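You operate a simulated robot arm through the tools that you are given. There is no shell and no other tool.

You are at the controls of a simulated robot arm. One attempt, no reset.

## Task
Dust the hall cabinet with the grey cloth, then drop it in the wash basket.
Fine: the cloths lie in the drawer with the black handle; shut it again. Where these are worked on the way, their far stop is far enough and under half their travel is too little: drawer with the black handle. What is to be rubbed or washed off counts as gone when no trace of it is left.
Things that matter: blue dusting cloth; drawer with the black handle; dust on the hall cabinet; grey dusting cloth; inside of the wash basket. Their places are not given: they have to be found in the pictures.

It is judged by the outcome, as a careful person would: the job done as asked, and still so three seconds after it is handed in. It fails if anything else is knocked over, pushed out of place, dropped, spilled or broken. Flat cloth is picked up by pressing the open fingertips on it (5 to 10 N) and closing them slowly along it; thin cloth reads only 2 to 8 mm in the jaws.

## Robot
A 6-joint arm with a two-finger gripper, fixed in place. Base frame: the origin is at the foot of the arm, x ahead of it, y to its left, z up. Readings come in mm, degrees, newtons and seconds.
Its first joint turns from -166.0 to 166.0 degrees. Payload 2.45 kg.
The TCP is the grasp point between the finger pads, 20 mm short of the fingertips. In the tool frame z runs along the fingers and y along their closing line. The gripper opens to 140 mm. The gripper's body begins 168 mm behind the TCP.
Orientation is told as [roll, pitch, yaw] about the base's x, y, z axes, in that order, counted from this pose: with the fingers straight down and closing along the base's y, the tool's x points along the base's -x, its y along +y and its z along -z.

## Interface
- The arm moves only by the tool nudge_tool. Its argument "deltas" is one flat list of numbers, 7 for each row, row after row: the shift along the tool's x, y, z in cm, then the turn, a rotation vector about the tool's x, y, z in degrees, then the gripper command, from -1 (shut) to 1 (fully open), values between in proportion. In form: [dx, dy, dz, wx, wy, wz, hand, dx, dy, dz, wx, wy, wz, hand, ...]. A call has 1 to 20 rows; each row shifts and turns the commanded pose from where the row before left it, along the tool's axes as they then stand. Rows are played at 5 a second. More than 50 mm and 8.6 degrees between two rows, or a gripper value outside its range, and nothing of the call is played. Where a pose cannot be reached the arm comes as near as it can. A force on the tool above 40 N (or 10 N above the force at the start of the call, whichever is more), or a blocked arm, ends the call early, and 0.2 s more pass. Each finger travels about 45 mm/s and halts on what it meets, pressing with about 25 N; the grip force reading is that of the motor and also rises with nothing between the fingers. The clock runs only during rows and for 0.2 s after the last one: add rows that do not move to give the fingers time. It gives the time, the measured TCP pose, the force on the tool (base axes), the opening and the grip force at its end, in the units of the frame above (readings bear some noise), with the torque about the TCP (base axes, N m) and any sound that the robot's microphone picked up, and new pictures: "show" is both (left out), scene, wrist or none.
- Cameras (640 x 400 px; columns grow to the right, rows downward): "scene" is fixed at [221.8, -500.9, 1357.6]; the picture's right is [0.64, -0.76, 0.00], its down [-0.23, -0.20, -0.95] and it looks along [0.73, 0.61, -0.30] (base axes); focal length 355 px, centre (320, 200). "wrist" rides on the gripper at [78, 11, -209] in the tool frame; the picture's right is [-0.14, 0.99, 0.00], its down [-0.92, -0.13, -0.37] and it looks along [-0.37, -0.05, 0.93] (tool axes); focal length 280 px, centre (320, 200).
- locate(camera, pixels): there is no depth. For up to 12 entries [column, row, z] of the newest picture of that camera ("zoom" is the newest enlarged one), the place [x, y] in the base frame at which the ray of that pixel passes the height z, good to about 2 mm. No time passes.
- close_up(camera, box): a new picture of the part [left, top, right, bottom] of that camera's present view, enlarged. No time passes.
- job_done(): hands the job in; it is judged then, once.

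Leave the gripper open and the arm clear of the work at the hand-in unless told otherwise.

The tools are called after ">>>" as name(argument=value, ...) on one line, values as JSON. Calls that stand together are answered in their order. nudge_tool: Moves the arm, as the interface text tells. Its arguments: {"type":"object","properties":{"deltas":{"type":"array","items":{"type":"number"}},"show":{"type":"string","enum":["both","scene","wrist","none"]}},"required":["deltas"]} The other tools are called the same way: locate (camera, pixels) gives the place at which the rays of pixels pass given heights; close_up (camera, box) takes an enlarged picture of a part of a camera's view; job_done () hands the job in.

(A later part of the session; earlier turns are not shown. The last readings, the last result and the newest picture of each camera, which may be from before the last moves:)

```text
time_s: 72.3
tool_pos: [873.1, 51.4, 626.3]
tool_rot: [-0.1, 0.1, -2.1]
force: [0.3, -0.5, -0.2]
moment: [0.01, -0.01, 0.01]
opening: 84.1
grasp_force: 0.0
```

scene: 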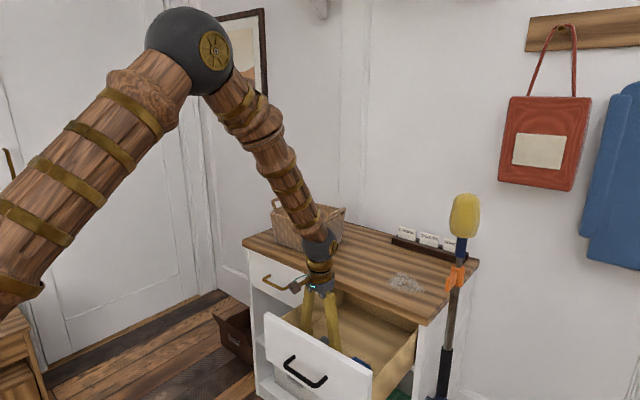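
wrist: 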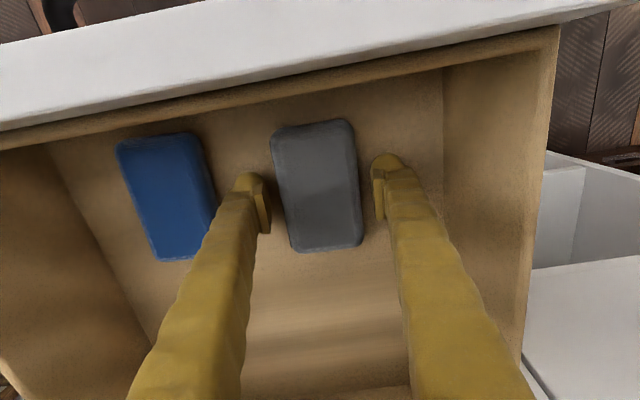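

The tips are at z≈606, well below the pad's top at 630, so there is good overlap. I'll close gently on its sides.

>>> nudge_tool(deltas=[0, 0, 0, 0, 0, 0, 0.1, 0, 0, 0, 0, 0, 0, 0, 0, 0, 0, 0, 0, 0, -0.05, 0, 0, 0, 0, 0, 0, -0.1, 0, 0, 0, 0, 0, 0, -0.15, 0, 0, 0, 0, 0, 0, -0.2, 0, 0, 0, 0, 0, 0, -0.2], show="both")

```text
time_s: 73.9
tool_pos: [871.8, 51.7, 626.9]
tool_rot: [0.1, 0.0, -2.1]
force: [-0.6, -0.6, 0.0]
moment: [-0.02, 0.02, 0.08]
opening: 63.3
grasp_force: 25.0
```

scene: 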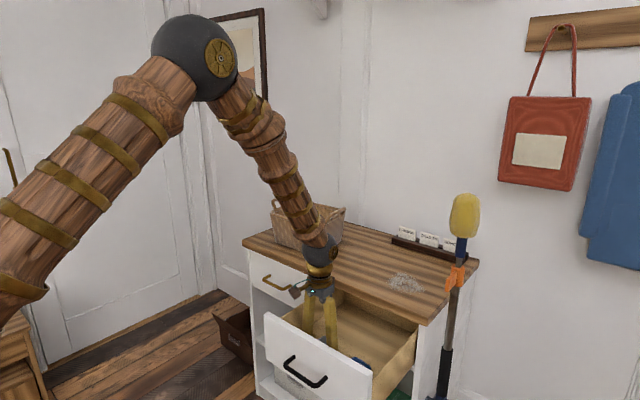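
wrist: 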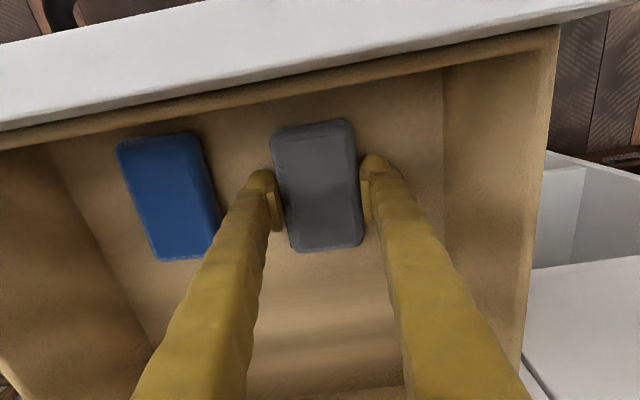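

It holds at 63.3 mm with 25 N: a firm pad. I'll lift 3 cm slowly and look.

>>> nudge_tool(deltas=[0, 0, 0, 0, 0, 0, -0.4, 0, 0, -0.3, 0, 0, 0, -0.4, 0, 0, -0.5, 0, 0, 0, -0.4, 0, 0, -0.7, 0, 0, 0, -0.4, 0, 0, -0.7, 0, 0, 0, -0.4, 0, 0, -0.8, 0, 0, 0, -0.4, 0, 0, 0, 0, 0, 0, -0.4], show="both")

```text
time_s: 75.5
tool_pos: [871.6, 51.5, 657.6]
tool_rot: [0.0, 0.0, -2.1]
force: [0.0, 0.1, 0.0]
moment: [-0.02, -0.01, -0.01]
opening: 63.5
grasp_force: 24.6
```

scene: 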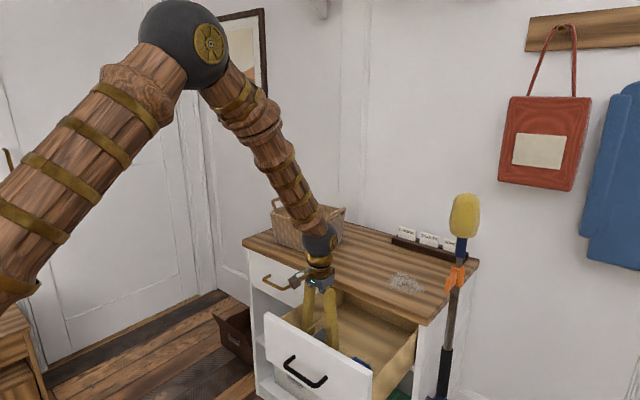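
wrist: 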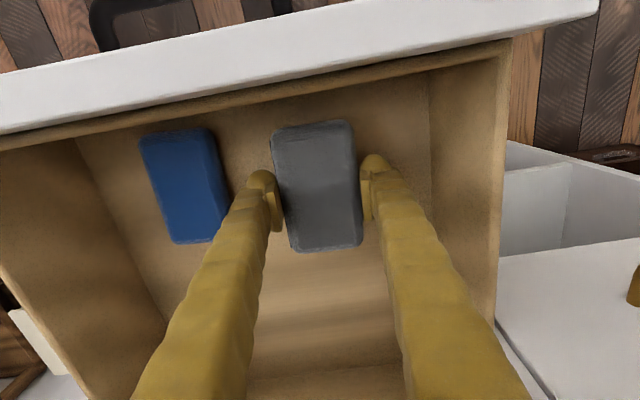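

The grey cloth is lifted (it stays the same size in the wrist view while the blue one shrinks). I'll carry it straight up out of the drawer to about z 900.

>>> nudge_tool(deltas=[0, 0, -2, 0, 0, 0, -0.4, 0, 0, -3, 0, 0, 0, -0.4, 0, 0, -3, 0, 0, 0, -0.4, 0, 0, -3, 0, 0, 0, -0.4, 0, 0, -3, 0, 0, 0, -0.4, 0, 0, -3, 0, 0, 0, -0.4, 0, 0, -3, 0, 0, 0, -0.4, 0, 0, -3, 0, 0, 0, -0.4, 0, 0, -2, 0, 0, 0, -0.4, 0, 0, 0, 0, 0, 0, -0.4], show="both")

>>> close_up(camera="scene", box=[260, 180, 500, 340])

```text
time_s: 77.7
tool_pos: [872.1, 51.8, 907.8]
tool_rot: [0.0, 0.0, -2.1]
force: [0.1, -0.1, -0.8]
moment: [0.0, 0.0, 0.03]
opening: 63.8
grasp_force: 24.7
```

scene: 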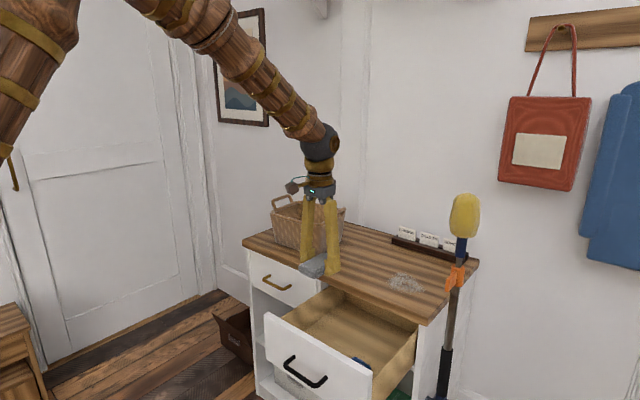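
wrist: 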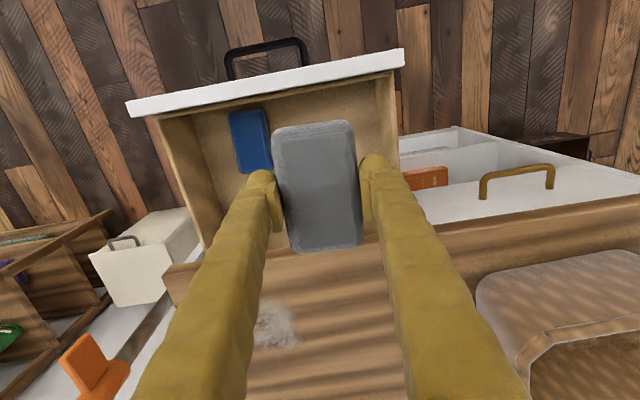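

```text
2.50 times, centred on (380, 260) of scene
```

zoom: 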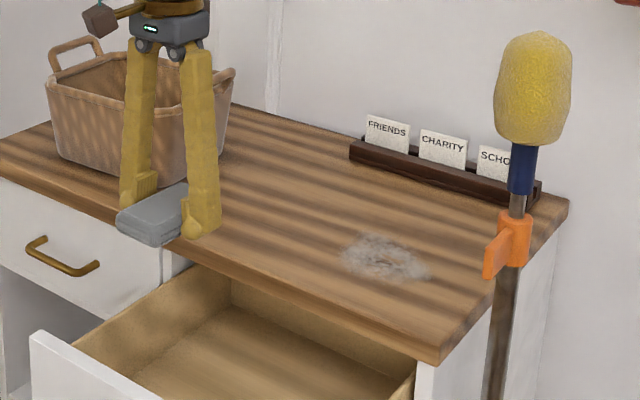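

The grey pad is firmly held (63.8 mm, 25 N). Now I'll measure the dust patch and the basket from this view.

>>> locate(camera="zoom", pixels=[[383, 257, 775], [340, 250, 775], [430, 272, 775], [375, 233, 775], [385, 281, 775], [440, 350, 775], [568, 200, 775], [350, 155, 775], [490, 265, 900], [205, 128, 900], [60, 90, 900], [235, 75, 900]])

>>> close_up(camera="scene", box=[375, 255, 445, 310])

```text
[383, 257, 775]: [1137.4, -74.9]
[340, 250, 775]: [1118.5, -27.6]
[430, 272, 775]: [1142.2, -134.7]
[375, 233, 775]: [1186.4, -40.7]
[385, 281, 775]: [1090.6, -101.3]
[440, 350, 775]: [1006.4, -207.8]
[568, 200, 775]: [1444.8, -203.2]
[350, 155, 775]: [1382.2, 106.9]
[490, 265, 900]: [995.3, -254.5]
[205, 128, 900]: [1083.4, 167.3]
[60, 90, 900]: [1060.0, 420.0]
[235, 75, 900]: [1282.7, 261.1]
```

```text
7.27 times, centred on (410, 282) of scene
```

zoom: 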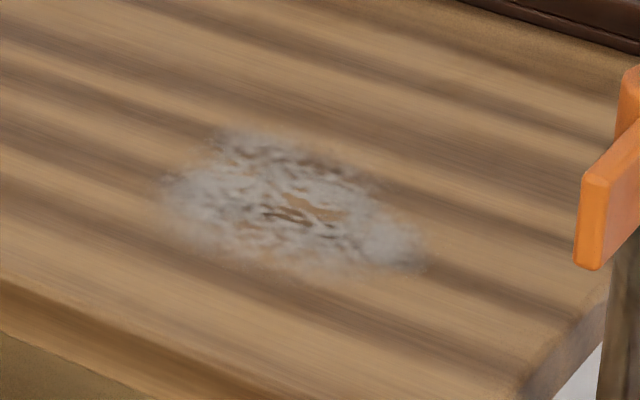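

The dust is a patch about 100 mm across, centred near (1135,-80). The pole stands at about y -255, outside my path. It needs a forward-tilted tool to reach, so I'll tilt 42° here in free air while rising a little.

>>> nudge_tool(deltas=[0, 0, -1, 0, -6, 0, -0.4, 0, 0, 0, 0, -6, 0, -0.4, 0, 0, 0, 0, -6, 0, -0.4, 0, 0, 0, 0, -6, 0, -0.4, 0, 0, 0, 0, -6, 0, -0.4, 0, 0, 0, 0, -6, 0, -0.4, 0, 0, 0, 0, -6, 0, -0.4, 0, 0, 0, 0, 0, 0, -0.4], show="both")

```text
time_s: 79.5
tool_pos: [872.6, 46.4, 918.3]
tool_rot: [-1.0, -35.7, -2.1]
force: [0.7, -0.5, -0.6]
moment: [0.01, -0.01, -0.02]
opening: 63.5
grasp_force: 24.5
out of reach, approached as far as the arm can: row 7
```

scene: 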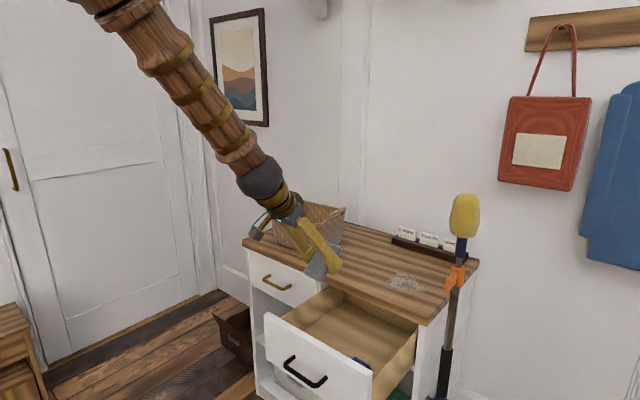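
wrist: 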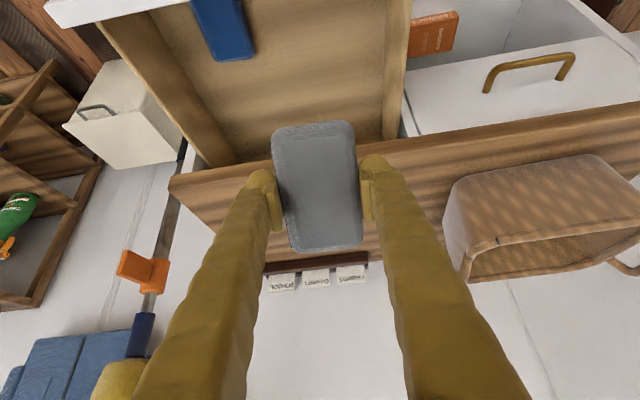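

The limit here is the wrist lining up with the forearm. Further out the forearm lies flatter, so I'll first carry the cloth out over the dust at the present 36° tilt, to about (1150,-80,880).

>>> nudge_tool(deltas=[-2.064, -1.156, 1.953, 0, 0, 0, -0.4, -2.064, -1.156, 1.953, 0, 0, 0, -0.4, -2.064, -1.156, 1.953, 0, 0, 0, -0.4, -2.064, -1.156, 1.953, 0, 0, 0, -0.4, -2.064, -1.156, 1.953, 0, 0, 0, -0.4, -2.064, -1.156, 1.953, 0, 0, 0, -0.4, -2.064, -1.156, 1.953, 0, 0, 0, -0.4, -2.064, -1.156, 1.953, 0, 0, 0, -0.4, -2.064, -1.156, 1.953, 0, 0, 0, -0.4, -2.064, -1.156, 1.953, 0, 0, 0, -0.4, 0, 0, 0, 0, 0, 0, -0.4], show="both")

```text
time_s: 81.9
tool_pos: [1148.2, -84.3, 881.2]
tool_rot: [-1.0, -35.7, -2.1]
force: [-0.6, 0.8, 0.4]
moment: [0.0, -0.02, 0.04]
opening: 63.6
grasp_force: 25.3
```

scene: 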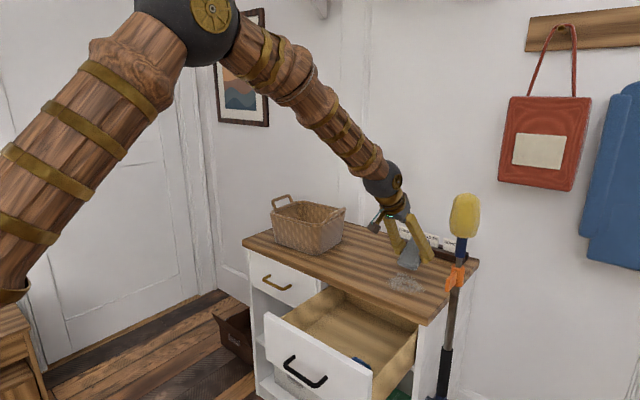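
wrist: 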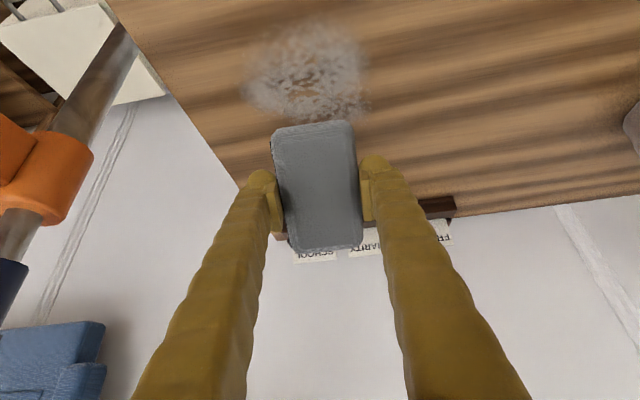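

Reached, with the dust visible just ahead of the pad's heel (wrist 310,70). The elbow still looks well bent, so I'll try to lessen the tilt here so the pad lies flatter, and locate the dust precisely.

>>> nudge_tool(deltas=[0, 0, 0, 0, 4, 0, -0.4, 0, 0, 0, 0, 4, 0, -0.4, 0, 0, 0, 0, 4, 0, -0.4, 0, 0, 0, 0, 4, 0, -0.4, 0, 0, 0, 0, 0, 0, -0.4], show="both")

```text
time_s: 83.1
tool_pos: [1147.5, -84.8, 881.9]
tool_rot: [-0.9, -19.6, -2.6]
force: [-0.4, 1.0, 0.0]
moment: [-0.02, 0.01, 0.0]
opening: 63.4
grasp_force: 24.6
```

scene: 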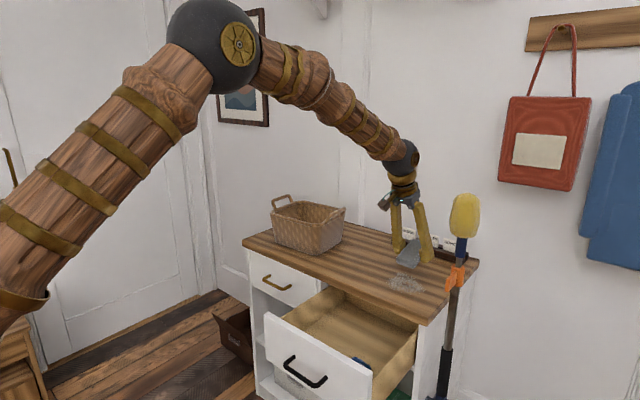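
wrist: 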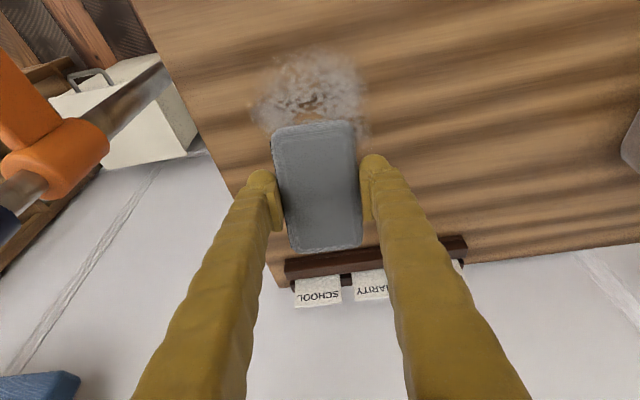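

That works. I'll try 14° more, so the pad would lie almost flat on the top.

>>> nudge_tool(deltas=[0, 0, 0, 0, 4, 0, -0.4, 0, 0, 0, 0, 4, 0, -0.4, 0, 0, 0, 0, 4, 0, -0.4, 0, 0, 0, 0, 4, 0, -0.4, 0, 0, 0, 0, 0, 0, -0.4], show="both")

```text
time_s: 84.3
tool_pos: [1147.5, -84.8, 881.9]
tool_rot: [-1.0, -3.6, -2.8]
force: [-0.5, -0.1, -0.3]
moment: [0.03, 0.0, -0.02]
opening: 63.6
grasp_force: 24.9
```

scene: 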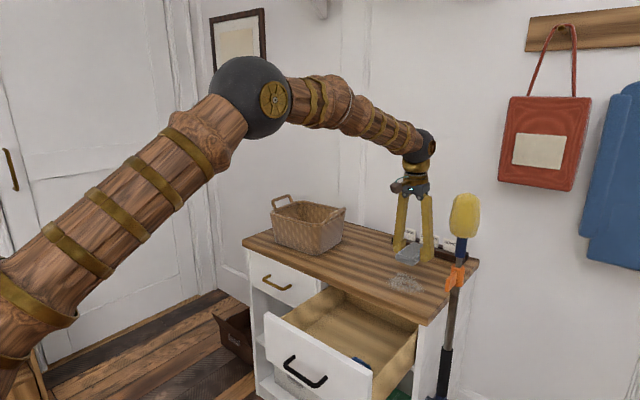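
wrist: 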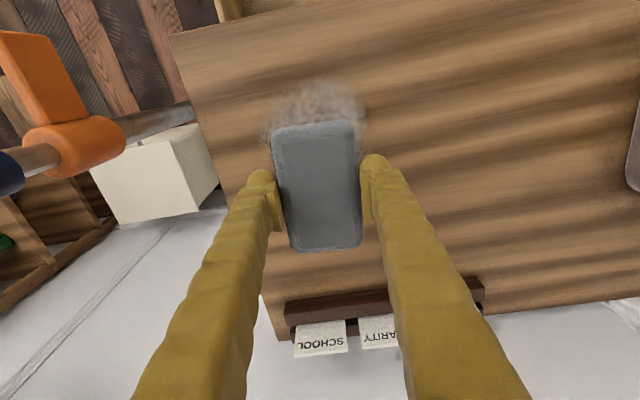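

Even nearly vertical is reachable here. I'll level the tool fully, shift to (1135,-80) and go down to about 25 mm above the expected contact.

>>> nudge_tool(deltas=[0, 0, 0, -0.5, 1.8, 0, -0.4, 0, 0, 0, -0.5, 1.8, 0, -0.4, 0.65, 0.24, 1, 0, 0, 0, -0.4, 0.65, 0.24, 2, 0, 0, 0, -0.4, 0, 0, 2, 0, 0, 0, -0.4, 0, 0, 0, 0, 0, 0, -0.4], show="both")

```text
time_s: 85.7
tool_pos: [1135.4, -80.7, 831.8]
tool_rot: [0.0, 0.0, -2.6]
force: [-0.2, 0.1, -0.6]
moment: [0.01, 0.02, 0.01]
opening: 63.6
grasp_force: 25.2
```

scene: 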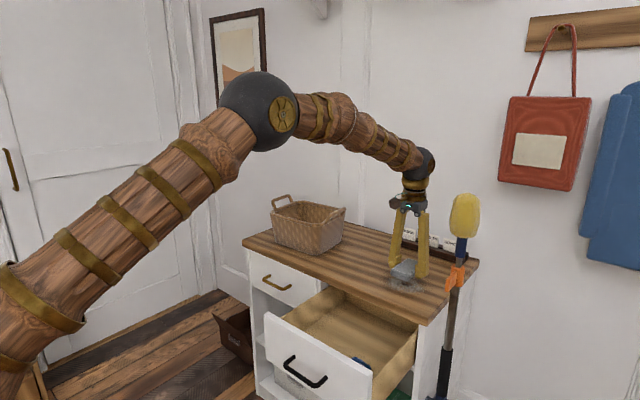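
wrist: 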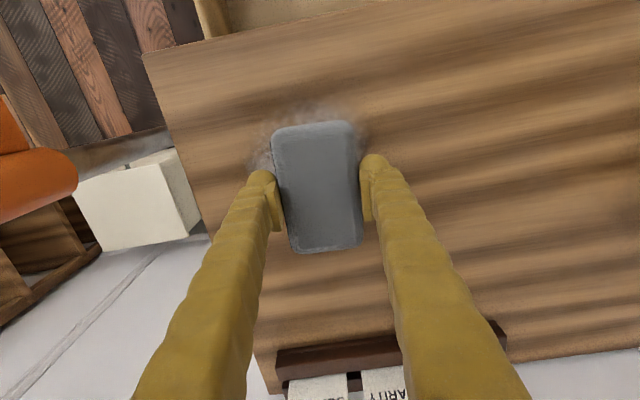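

The pad hovers over the dust, level. I'll descend in small steps until it touches.

>>> nudge_tool(deltas=[0, 0, 1, 0, 0, 0, -0.4, 0, 0, 1, 0, 0, 0, -0.4, 0, 0, 0.5, 0, 0, 0, -0.4, 0, 0, 0, 0, 0, 0, -0.4], show="scene")

>>> close_up(camera="scene", box=[360, 220, 470, 310])

```text
time_s: 86.7
tool_pos: [1135.6, -78.6, 806.9]
tool_rot: [0.1, -0.1, -2.7]
force: [0.7, -0.1, -1.2]
moment: [0.0, -0.02, -0.04]
opening: 63.5
grasp_force: 24.8
```

scene: 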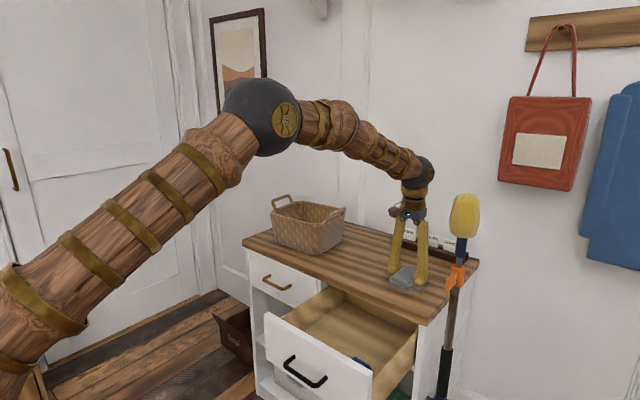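

```text
4.44 times, centred on (415, 265) of scene
```

zoom: 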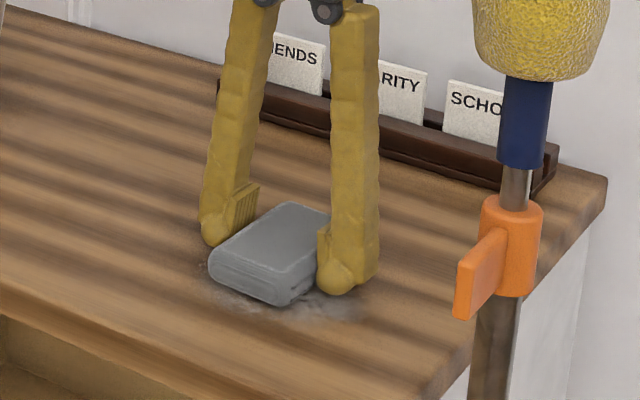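

>>> nudge_tool(deltas=[0, 0, 0.2, 0, 0, 0, -0.4, 0, 0, 0.2, 0, 0, 0, -0.4, 0, 0, 0.1, 0, 0, 0, -0.4, 0, 0, 0, 0, 0, 0, -0.4], show="none")

```text
time_s: 87.7
tool_pos: [1135.8, -78.6, 802.8]
tool_rot: [0.1, -0.1, -2.8]
force: [-4.5, 1.8, 19.9]
moment: [0.03, 0.25, 0.02]
opening: 63.6
grasp_force: 24.9
```

Contact at TCP z≈803 with about 20 N. I'll ease to about 10 N and make a first short stroke toward -y and back, watching the force.

>>> nudge_tool(deltas=[0, 0, -0.08, 0, 0, 0, -0.4, 0, -0.8, 0, 0, 0, 0, -0.4, 0, -0.8, 0, 0, 0, 0, -0.4, 0, -0.8, 0, 0, 0, 0, -0.4, 0, -0.8, 0, 0, 0, 0, -0.4, 0, 0, 0, 0, 0, 0, -0.4], show="both")

```text
time_s: 89.1
tool_pos: [1133.7, -111.7, 803.6]
tool_rot: [0.0, -0.2, -2.7]
force: [0.6, 5.3, 20.0]
moment: [0.1, 0.08, 0.0]
opening: 63.4
grasp_force: 24.3
```

scene: 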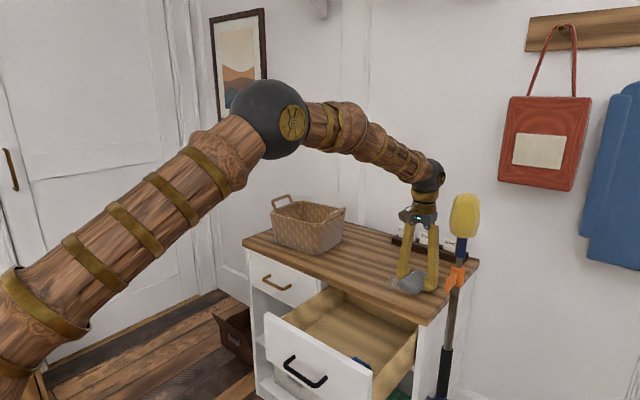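
wrist: 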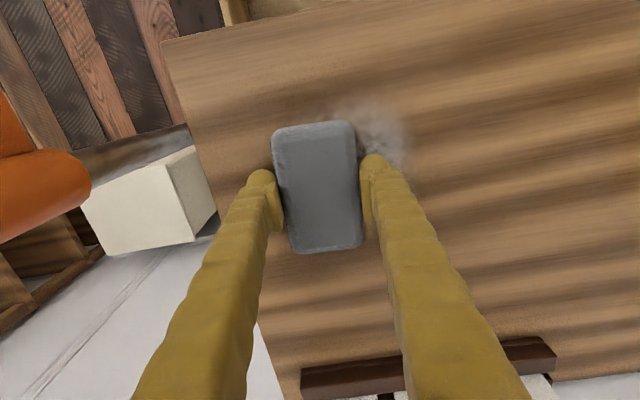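

The cloth rubs over the surface, and dust is still visible on its left (wrist 370,130). I'll sweep back to about y -35.

>>> nudge_tool(deltas=[0, 0.8, -0.05, 0, 0, 0, -0.4, 0, 0.8, 0, 0, 0, 0, -0.4, 0, 0.8, 0, 0, 0, 0, -0.4, 0, 0.8, 0, 0, 0, 0, -0.4, 0, 0.8, 0, 0, 0, 0, -0.4, 0, 0.8, 0, 0, 0, 0, -0.4, 0, 0.8, 0, 0, 0, 0, -0.4, 0, 0.8, 0, 0, 0, 0, -0.4, 0, 0.8, 0, 0, 0, 0, -0.4, 0, 0, 0, 0, 0, 0, -0.4], show="both")

```text
time_s: 91.3
tool_pos: [1136.5, -39.0, 802.3]
tool_rot: [0.1, 0.1, -2.6]
force: [-0.4, -0.9, 3.5]
moment: [-0.03, 0.04, -0.04]
opening: 63.5
grasp_force: 25.1
```

scene: 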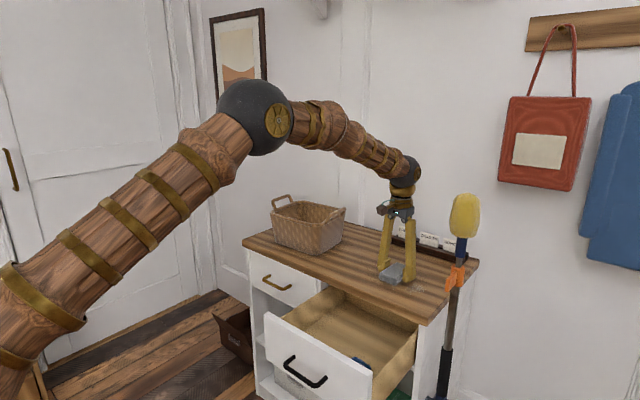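
wrist: 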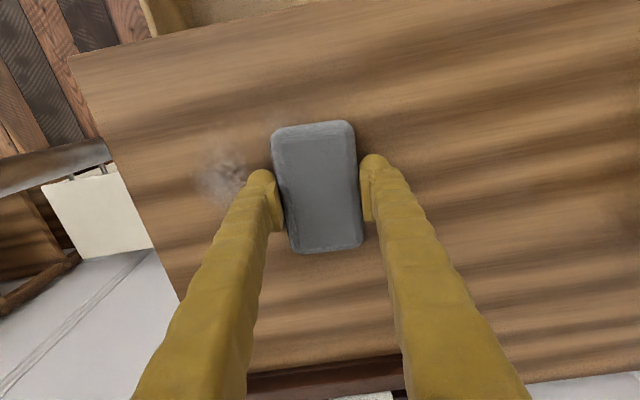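

Part of the dust is gone. What's left shows at wrist (225,175). The press fell to 3.5 N, so I'll lower 0.6 mm. First I'll locate the remainder.

>>> locate(camera="wrist", pixels=[[225, 175, 778], [195, 165, 778], [240, 150, 778], [225, 200, 778], [345, 112, 778], [275, 108, 778]])

>>> close_up(camera="wrist", box=[150, 80, 390, 250])

>>> close_up(camera="scene", box=[370, 230, 470, 310])

```text
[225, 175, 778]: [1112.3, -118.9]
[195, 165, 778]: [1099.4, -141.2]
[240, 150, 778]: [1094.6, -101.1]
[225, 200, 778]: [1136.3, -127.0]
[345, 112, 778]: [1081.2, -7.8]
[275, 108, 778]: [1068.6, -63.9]
```

```text
2.35 times, centred on (270, 165) of wrist
```

zoom: 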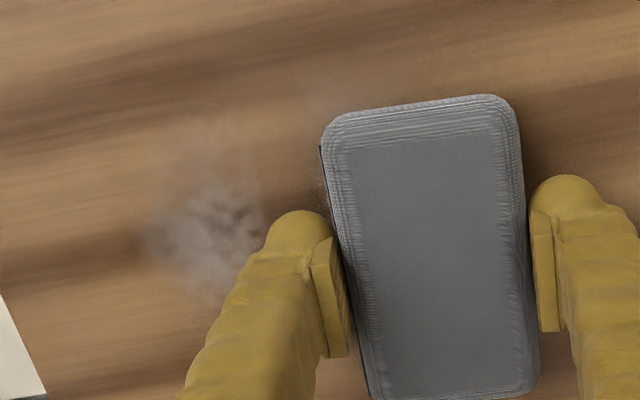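

```text
5.00 times, centred on (420, 270) of scene
```

zoom: 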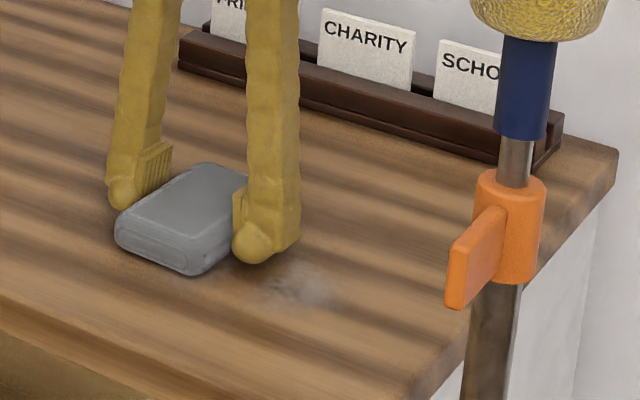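

The rest is around (1115,-120), about 50 mm across. I'll press a little more, sweep there and rub back and forth a few times between y -85 and -128.

>>> nudge_tool(deltas=[0.4, -1, 0.06, 0, 0, 0, -0.4, 0.4, -1, 0, 0, 0, 0, -0.4, 0.4, -1, 0, 0, 0, 0, -0.4, 0.4, -1, 0, 0, 0, 0, -0.4, 0, -1, 0, 0, 0, 0, -0.4, 0, -1, 0, 0, 0, 0, -0.4, 0, -1, 0, 0, 0, 0, -0.4, 0, -1, 0, 0, 0, 0, -0.4, 0, -0.9, 0, 0, 0, 0, -0.4, 0, 1, 0, 0, 0, 0, -0.4, 0, 1, 0, 0, 0, 0, -0.4, 0, 1, 0, 0, 0, 0, -0.4, 0, 1, 0, 0, 0, 0, -0.4, 0, -1, 0, 0, 0, 0, -0.4, 0, -1, 0, 0, 0, 0, -0.4, 0, -1, 0, 0, 0, 0, -0.4, 0, -1, 0, 0, 0, 0, -0.4], show="both")

```text
time_s: 94.9
tool_pos: [1117.5, -127.6, 801.9]
tool_rot: [0.1, -0.2, -2.6]
force: [1.5, 4.0, 10.1]
moment: [0.05, 0.04, -0.03]
opening: 63.5
grasp_force: 24.8
```

scene: 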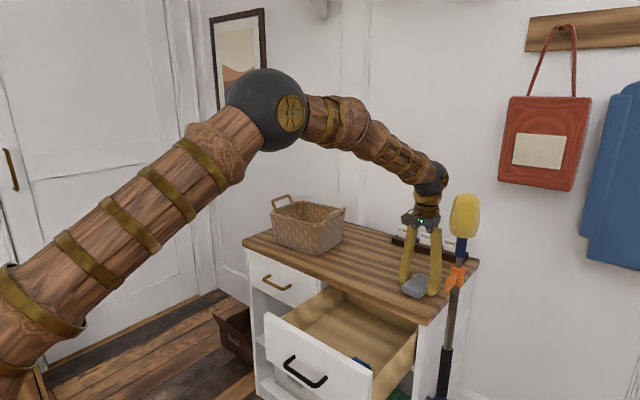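
wrist: 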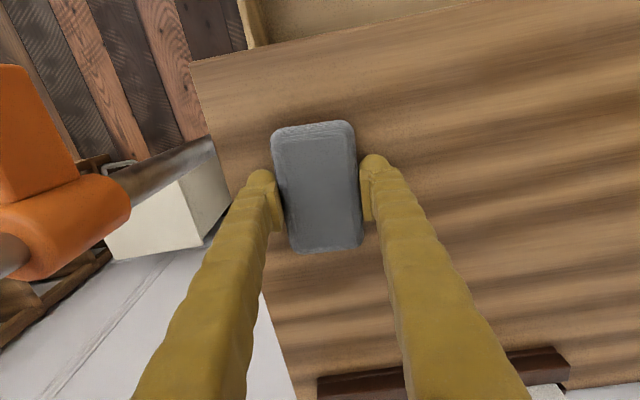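

No dust is visible around the pad now, at 10 N of press. I'll do a thorough pass over the whole patch: to y -30 at x≈1117, then back at x≈1155.

>>> nudge_tool(deltas=[0, 1.2, 0, 0, 0, 0, -0.4, 0, 1.2, 0, 0, 0, 0, -0.4, 0, 1.2, 0, 0, 0, 0, -0.4, 0, 1.2, 0, 0, 0, 0, -0.4, 0, 1.2, 0, 0, 0, 0, -0.4, 0, 1.2, 0, 0, 0, 0, -0.4, 0, 1.2, 0, 0, 0, 0, -0.4, 0, 1.2, 0, 0, 0, 0, -0.4, -1.3, 0, 0, 0, 0, 0, -0.4, -1.3, 0, 0, 0, 0, 0, -0.4, -1.3, 0, 0, 0, 0, 0, -0.4, 0, -1.2, 0, 0, 0, 0, -0.4, 0, -1.2, 0, 0, 0, 0, -0.4, 0, -1.2, 0, 0, 0, 0, -0.4, 0, -1.2, 0, 0, 0, 0, -0.4, 0, -1.2, 0, 0, 0, 0, -0.4, 0, -1.2, 0, 0, 0, 0, -0.4, 0, -1.2, 0, 0, 0, 0, -0.4, 0, -0.8, 0, 0, 0, 0, -0.4], show="both")

```text
time_s: 98.9
tool_pos: [1155.8, -125.2, 802.7]
tool_rot: [0.1, -0.2, -2.6]
force: [-0.9, 0.3, 3.1]
moment: [-0.03, 0.07, 0.0]
opening: 63.5
grasp_force: 24.5
```

scene: 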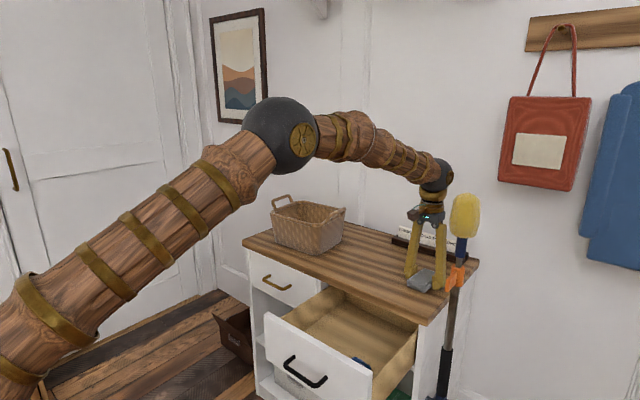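
wrist: 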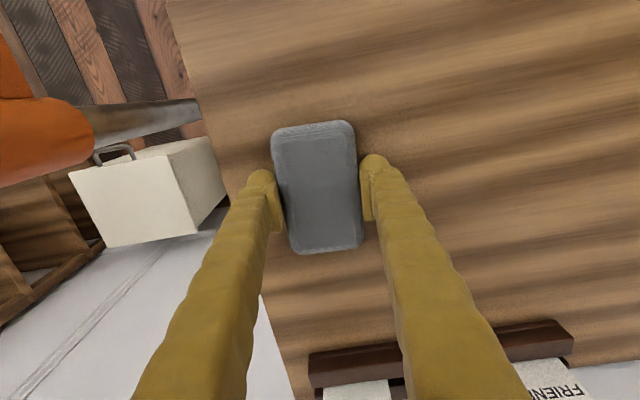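

It looks clean, but the press fell to 3 N on that return. I'll lower 0.6 mm and rub once more over the whole patch, ending toward the near side.

>>> nudge_tool(deltas=[0, 0.4, 0.06, 0, 0, 0, -0.4, 0, 1.2, 0, 0, 0, 0, -0.4, 0, 1.2, 0, 0, 0, 0, -0.4, 0, 1.2, 0, 0, 0, 0, -0.4, 0, 1.2, 0, 0, 0, 0, -0.4, 0, 1.2, 0, 0, 0, 0, -0.4, 0, 1.2, 0, 0, 0, 0, -0.4, 0, 1.2, 0, 0, 0, 0, -0.4, 0, 0.8, 0, 0, 0, 0, -0.4, 1.2, 0, 0, 0, 0, 0, -0.4, 1.2, -0.6, 0, 0, 0, 0, -0.4, 1.2, -1.2, 0, 0, 0, 0, -0.4, 0.9, -1.2, 0, 0, 0, 0, -0.4, 0, -1.2, 0, 0, 0, 0, -0.4, 0, -1.2, 0, 0, 0, 0, -0.4, 0, -1.2, 0, 0, 0, 0, -0.4, 0, -1.2, 0, 0, 0, 0, -0.4, 0, -1.2, 0, 0, 0, 0, -0.4, 0, -0.6, 0, 0, 0, 0, -0.4], show="both")

```text
time_s: 102.9
tool_pos: [1111.7, -123.8, 801.7]
tool_rot: [0.2, 0.0, -2.7]
force: [-1.1, 6.9, 16.6]
moment: [0.12, 0.08, -0.02]
opening: 63.9
grasp_force: 25.1
```

scene: 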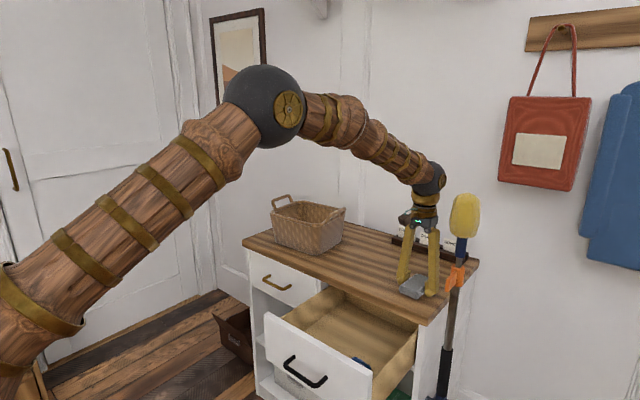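
wrist: 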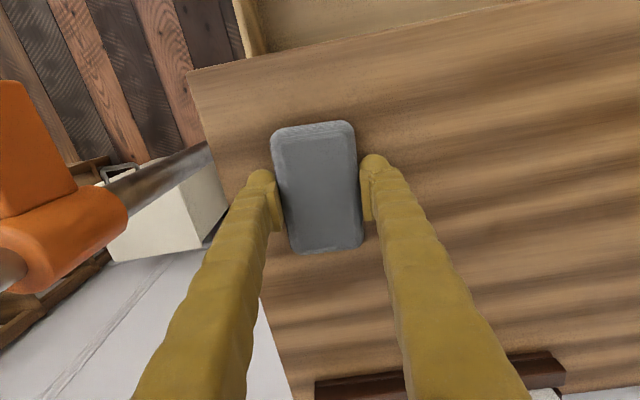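

Now I'll lift the cloth 10 cm and step aside to +y, so I can inspect the spot.

>>> nudge_tool(deltas=[0, 0, -2, 0, 0, 0, -0.4, 0, 0, -3, 0, 0, 0, -0.4, 0, 0, -3, 0, 0, 0, -0.4, 0, 0, -3, 0, 0, 0, -0.4, 0, 3, 0, 0, 0, 0, -0.4, 0, 3, 0, 0, 0, 0, -0.4, 0, 3, 0, 0, 0, 0, -0.4, 0, 3, 0, 0, 0, 0, -0.4, 0, 0, 0, 0, 0, 0, -0.4], show="both")

>>> close_up(camera="scene", box=[360, 240, 480, 330])

>>> close_up(camera="wrist", box=[100, 60, 360, 240])

```text
time_s: 104.9
tool_pos: [1116.9, -3.8, 911.9]
tool_rot: [0.2, 0.0, -2.7]
force: [0.6, -0.1, -0.7]
moment: [-0.02, 0.0, 0.02]
opening: 63.5
grasp_force: 25.1
```

scene: 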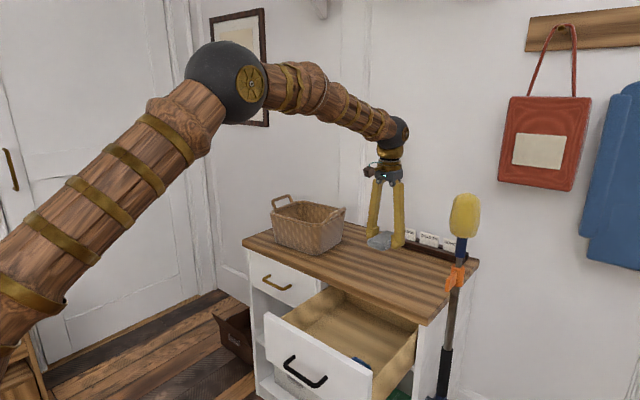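
wrist: 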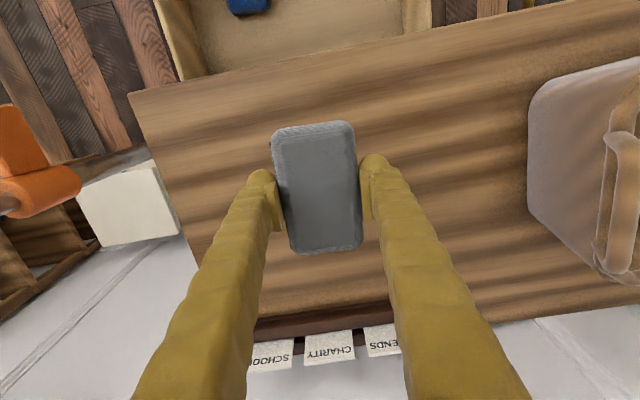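

```text
4.44 times, centred on (420, 285) of scene
```

zoom: 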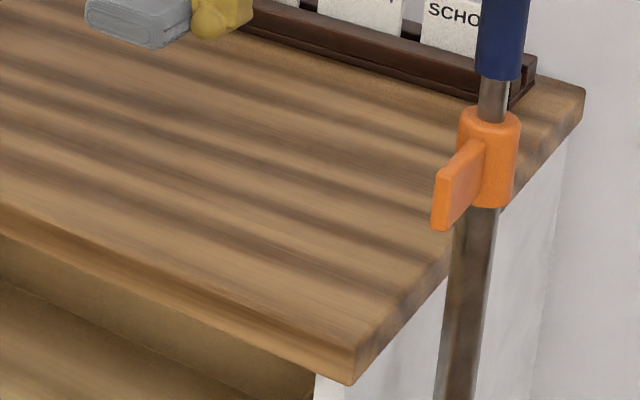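

```text
2.22 times, centred on (230, 150) of wrist
```

zoom: 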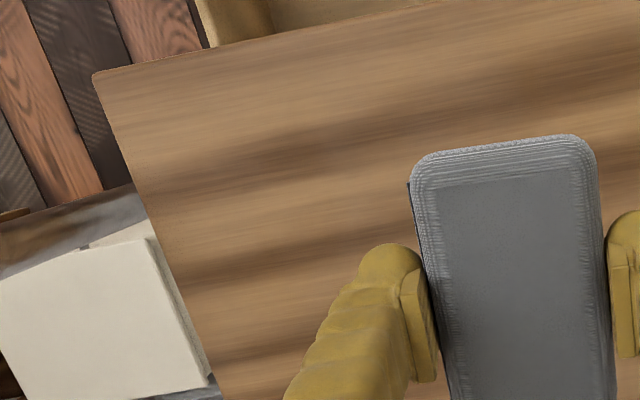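

Both views show the spot clean, no trace left. Next the basket. I'll rise to about z 1010 and move toward +y to see into it.

>>> nudge_tool(deltas=[0, 0, -3, 0, 0, 0, -0.4, 0, 0, -3, 0, 0, 0, -0.4, 0, 0, -3, 0, 0, 0, -0.4, 0, 0, -1, 0, 0, 0, -0.4, 0.5, 3, 0, 0, 0, 0, -0.4, 0.5, 3, 0, 0, 0, 0, -0.4, 0.5, 3, 0, 0, 0, 0, -0.4, 0.5, 3, 0, 0, 0, 0, -0.4, 0, 3, 0, 0, 0, 0, -0.4, 0, 0, 0, 0, 0, 0, -0.4], show="both")

```text
time_s: 107.1
tool_pos: [1104.1, 147.5, 1013.0]
tool_rot: [0.1, -0.1, -2.8]
force: [0.3, -0.2, -0.3]
moment: [-0.05, -0.01, 0.01]
opening: 63.5
grasp_force: 24.4
```

scene: 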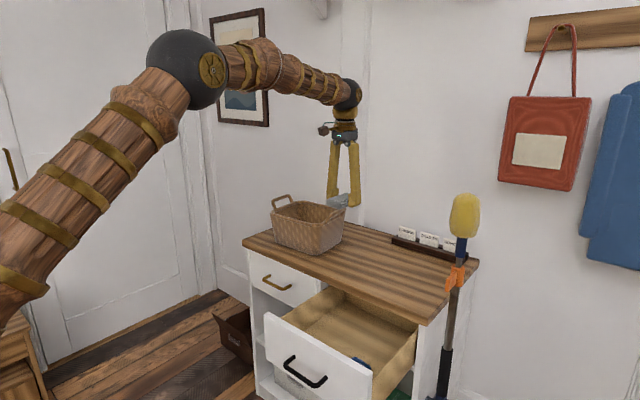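
wrist: 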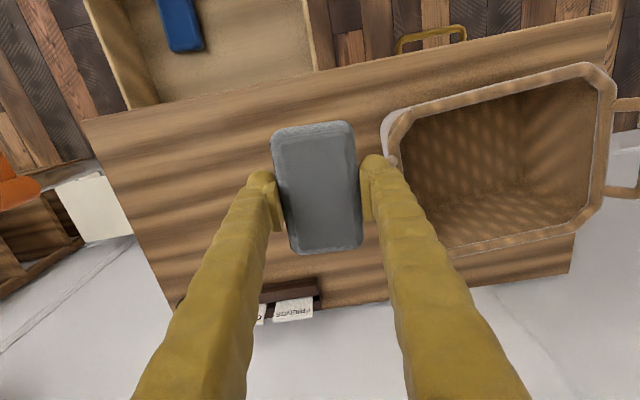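

The basket opening is in view (wrist: corners about 400,112; 590,67; 600,220; 450,255). I'll measure it from both cameras.

>>> close_up(camera="wrist", box=[360, 40, 640, 270])

>>> close_up(camera="scene", box=[255, 180, 365, 265])

>>> locate(camera="wrist", pixels=[[400, 112, 880], [400, 112, 910], [590, 67, 880], [590, 67, 910], [608, 218, 880], [608, 218, 910], [450, 255, 880], [450, 255, 910], [520, 150, 790], [500, 225, 790]])

```text
1.74 times, centred on (500, 155) of wrist
```

zoom: 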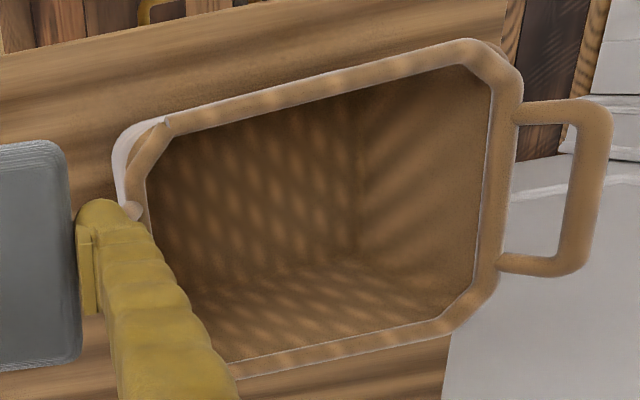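

```text
4.71 times, centred on (310, 222) of scene
```

zoom: 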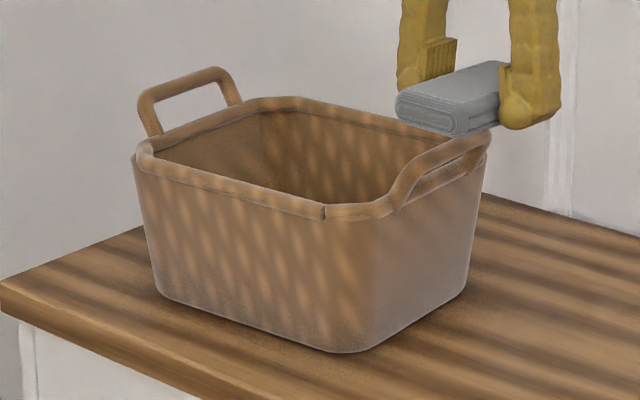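

```text
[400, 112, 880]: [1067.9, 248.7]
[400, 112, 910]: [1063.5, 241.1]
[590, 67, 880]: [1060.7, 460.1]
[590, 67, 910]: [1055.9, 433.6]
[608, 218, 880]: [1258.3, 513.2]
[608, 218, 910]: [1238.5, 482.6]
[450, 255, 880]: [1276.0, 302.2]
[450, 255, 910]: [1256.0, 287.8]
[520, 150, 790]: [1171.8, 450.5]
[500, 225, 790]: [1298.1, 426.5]
```

>>> close_up(camera="scene", box=[255, 180, 365, 265])

>>> locate(camera="zoom", pixels=[[325, 210, 880], [325, 210, 910], [150, 158, 880], [150, 158, 910], [270, 100, 880], [270, 100, 910], [487, 145, 880], [487, 145, 910], [350, 352, 775], [468, 290, 775], [158, 300, 775]])

```text
4.71 times, centred on (310, 222) of scene
```

zoom: 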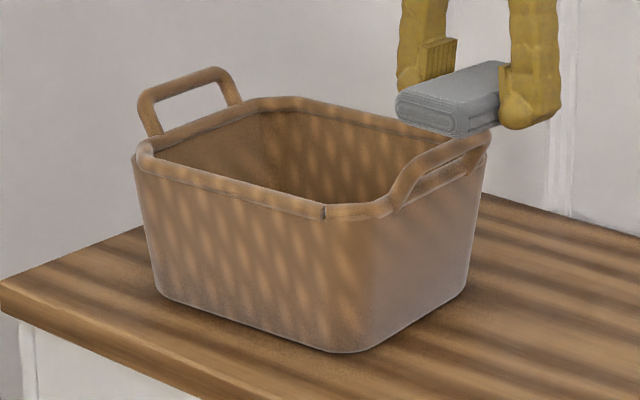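

```text
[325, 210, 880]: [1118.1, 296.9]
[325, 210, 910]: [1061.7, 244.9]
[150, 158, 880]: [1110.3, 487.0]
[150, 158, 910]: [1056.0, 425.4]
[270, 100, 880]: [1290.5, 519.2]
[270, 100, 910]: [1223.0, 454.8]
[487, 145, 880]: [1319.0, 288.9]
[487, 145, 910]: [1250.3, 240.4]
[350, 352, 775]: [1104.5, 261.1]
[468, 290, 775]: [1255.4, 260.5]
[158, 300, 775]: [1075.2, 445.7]
```

Both cameras agree on the rim: z≈910, x 1055-1250, y 240-460, with handles rising at the y ends. I'll rise 3 cm more to clear the handle and move over the basket, to about (1140, 335).

>>> nudge_tool(deltas=[0, 0, -1.5, 0, 0, 0, -0.4, 0, 0, -1.5, 0, 0, 0, -0.4, -0.39, 2.7, 0, 0, 0, 0, -0.4, -0.39, 2.7, 0, 0, 0, 0, -0.4, -0.39, 2.7, 0, 0, 0, 0, -0.4, -0.39, 2.7, 0, 0, 0, 0, -0.4, -0.39, 2.7, 0, 0, 0, 0, -0.4, -0.39, 2.7, 0, 0, 0, 0, -0.4, -0.39, 2.7, 0, 0, 0, 0, -0.4, 0, 0, 0, 0, 0, 0, -0.4], show="both")

```text
time_s: 109.3
tool_pos: [1143.2, 335.1, 1042.0]
tool_rot: [0.2, 0.0, -2.6]
force: [0.3, 0.5, -1.5]
moment: [-0.04, -0.02, 0.01]
opening: 63.6
grasp_force: 25.1
```

scene: 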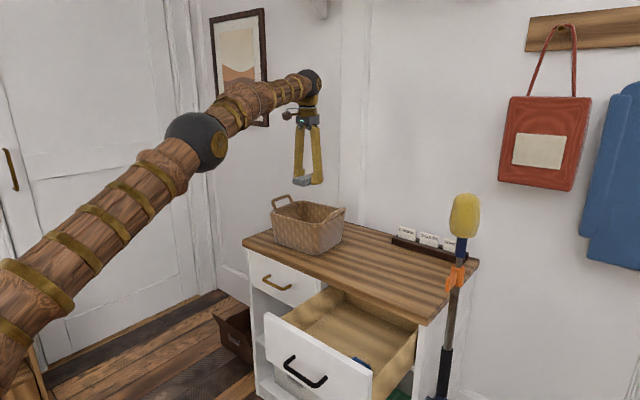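
wrist: 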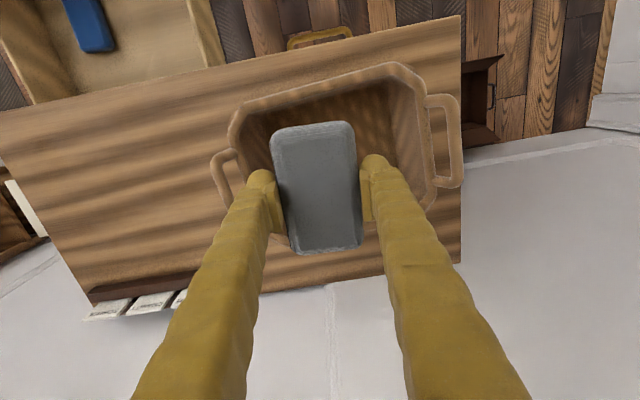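

Directly above the basket. I'll check the centring by locating the rim corners from here.

>>> locate(camera="wrist", pixels=[[238, 112, 910], [255, 98, 910], [400, 66, 910], [420, 85, 910], [432, 200, 910], [222, 170, 950], [455, 140, 950]])

>>> close_up(camera="scene", box=[250, 150, 370, 265])

```text
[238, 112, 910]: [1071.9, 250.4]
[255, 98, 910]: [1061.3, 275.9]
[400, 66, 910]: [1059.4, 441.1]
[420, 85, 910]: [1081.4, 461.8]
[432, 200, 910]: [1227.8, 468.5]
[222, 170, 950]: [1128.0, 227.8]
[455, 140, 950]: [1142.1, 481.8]
```

```text
3.48 times, centred on (310, 208) of scene
```

zoom: 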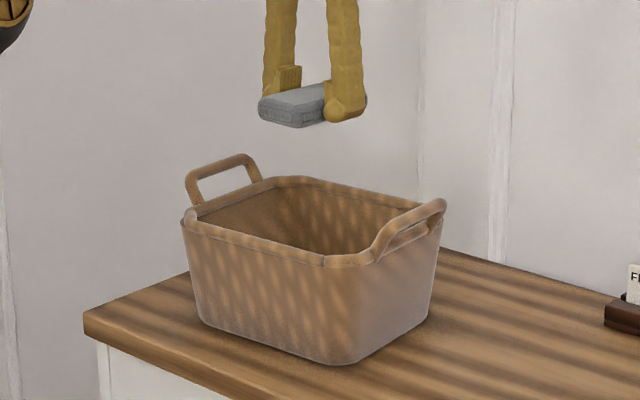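

I'll centre over the basket at about (1152, 356) and lower the cloth inside it, to TCP z≈890.

>>> nudge_tool(deltas=[-0.4, 1.05, 0, 0, 0, 0, -0.4, -0.4, 1.05, 0, 0, 0, 0, -0.4, 0, 0, 3, 0, 0, 0, -0.4, 0, 0, 3, 0, 0, 0, -0.4, 0, 0, 3, 0, 0, 0, -0.4, 0, 0, 2, 0, 0, 0, -0.4, 0, 0, 2, 0, 0, 0, -0.4, 0, 0, 2, 0, 0, 0, -0.4, 0, 0, 0, 0, 0, 0, -0.4], show="both")

>>> close_up(camera="scene", box=[250, 150, 370, 265])

```text
time_s: 111.3
tool_pos: [1143.3, 354.0, 889.7]
tool_rot: [0.0, -0.1, -2.6]
force: [-0.4, 0.2, -0.4]
moment: [0.01, -0.03, 0.02]
opening: 63.4
grasp_force: 24.9
out of reach, approached as far as the arm can: row 2
```

scene: 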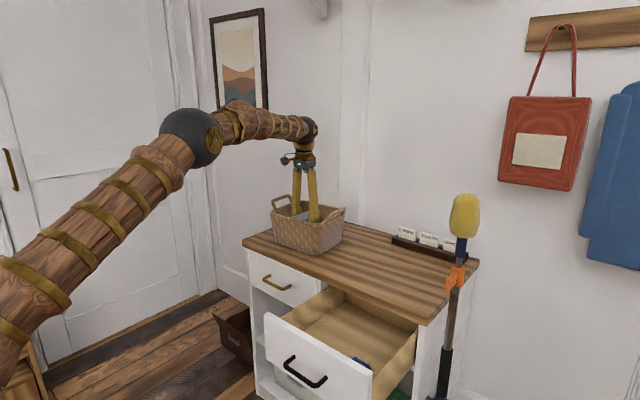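
wrist: 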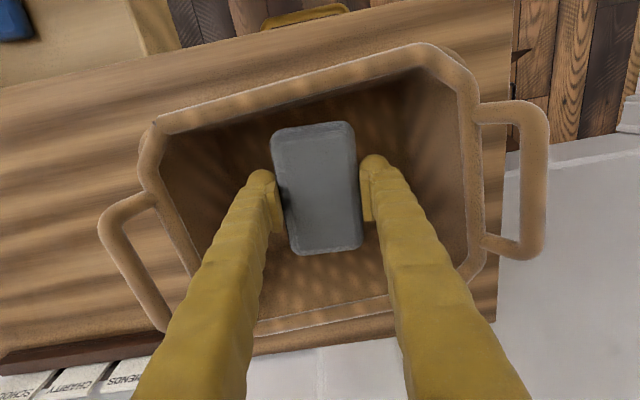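

```text
3.48 times, centred on (310, 208) of scene
```

zoom: 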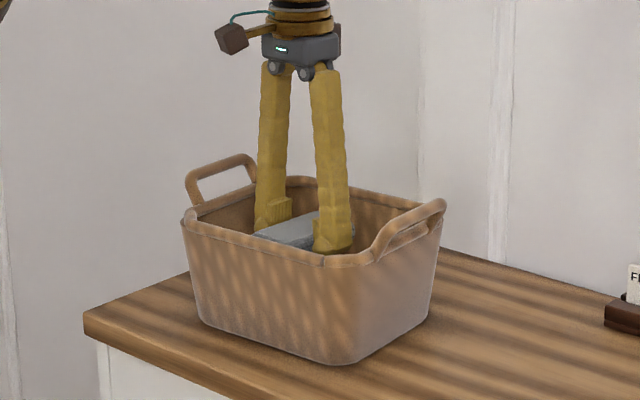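

The cloth is inside the basket, with walls all round. I'll shift 1 cm further in, lower 3 cm and then open the fingers to about 92 mm to let it go.

>>> nudge_tool(deltas=[-0.5, 0, 1, 0, 0, 0, -0.4, -0.5, 0, 1, 0, 0, 0, -0.4, 0, 0, 1, 0, 0, 0, -0.4, 0, 0, 0, 0, 0, 0, -0.4, 0, 0, 0, 0, 0, 0, 0, 0, 0, 0, 0, 0, 0, 0.15, 0, 0, 0, 0, 0, 0, 0.3, 0, 0, 0, 0, 0, 0, 0.3, 0, 0, 0, 0, 0, 0, 0.3], show="both")

```text
time_s: 113.3
tool_pos: [1154.7, 353.6, 859.5]
tool_rot: [0.1, 0.0, -2.7]
force: [-0.4, 0.4, 0.1]
moment: [-0.01, -0.01, 0.06]
opening: 91.1
grasp_force: 0.0
```

scene: 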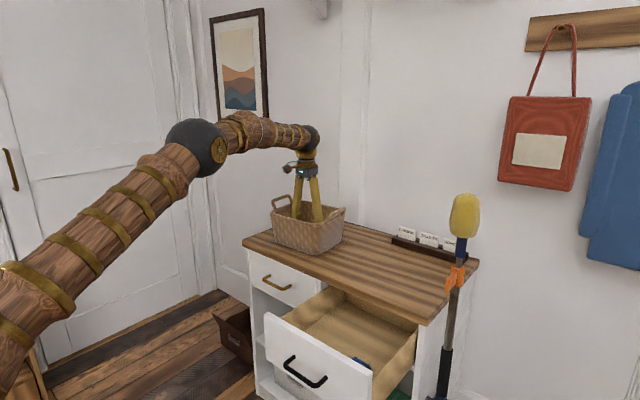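
wrist: 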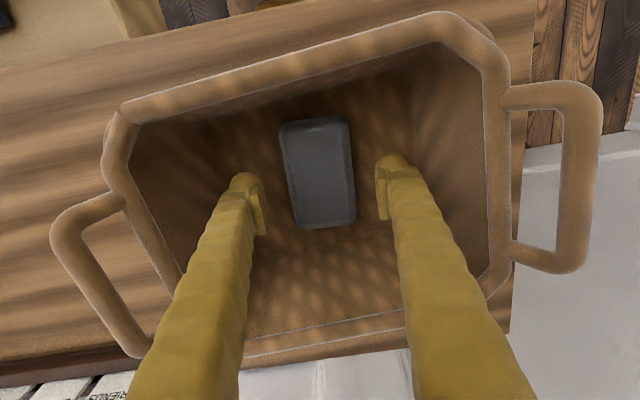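

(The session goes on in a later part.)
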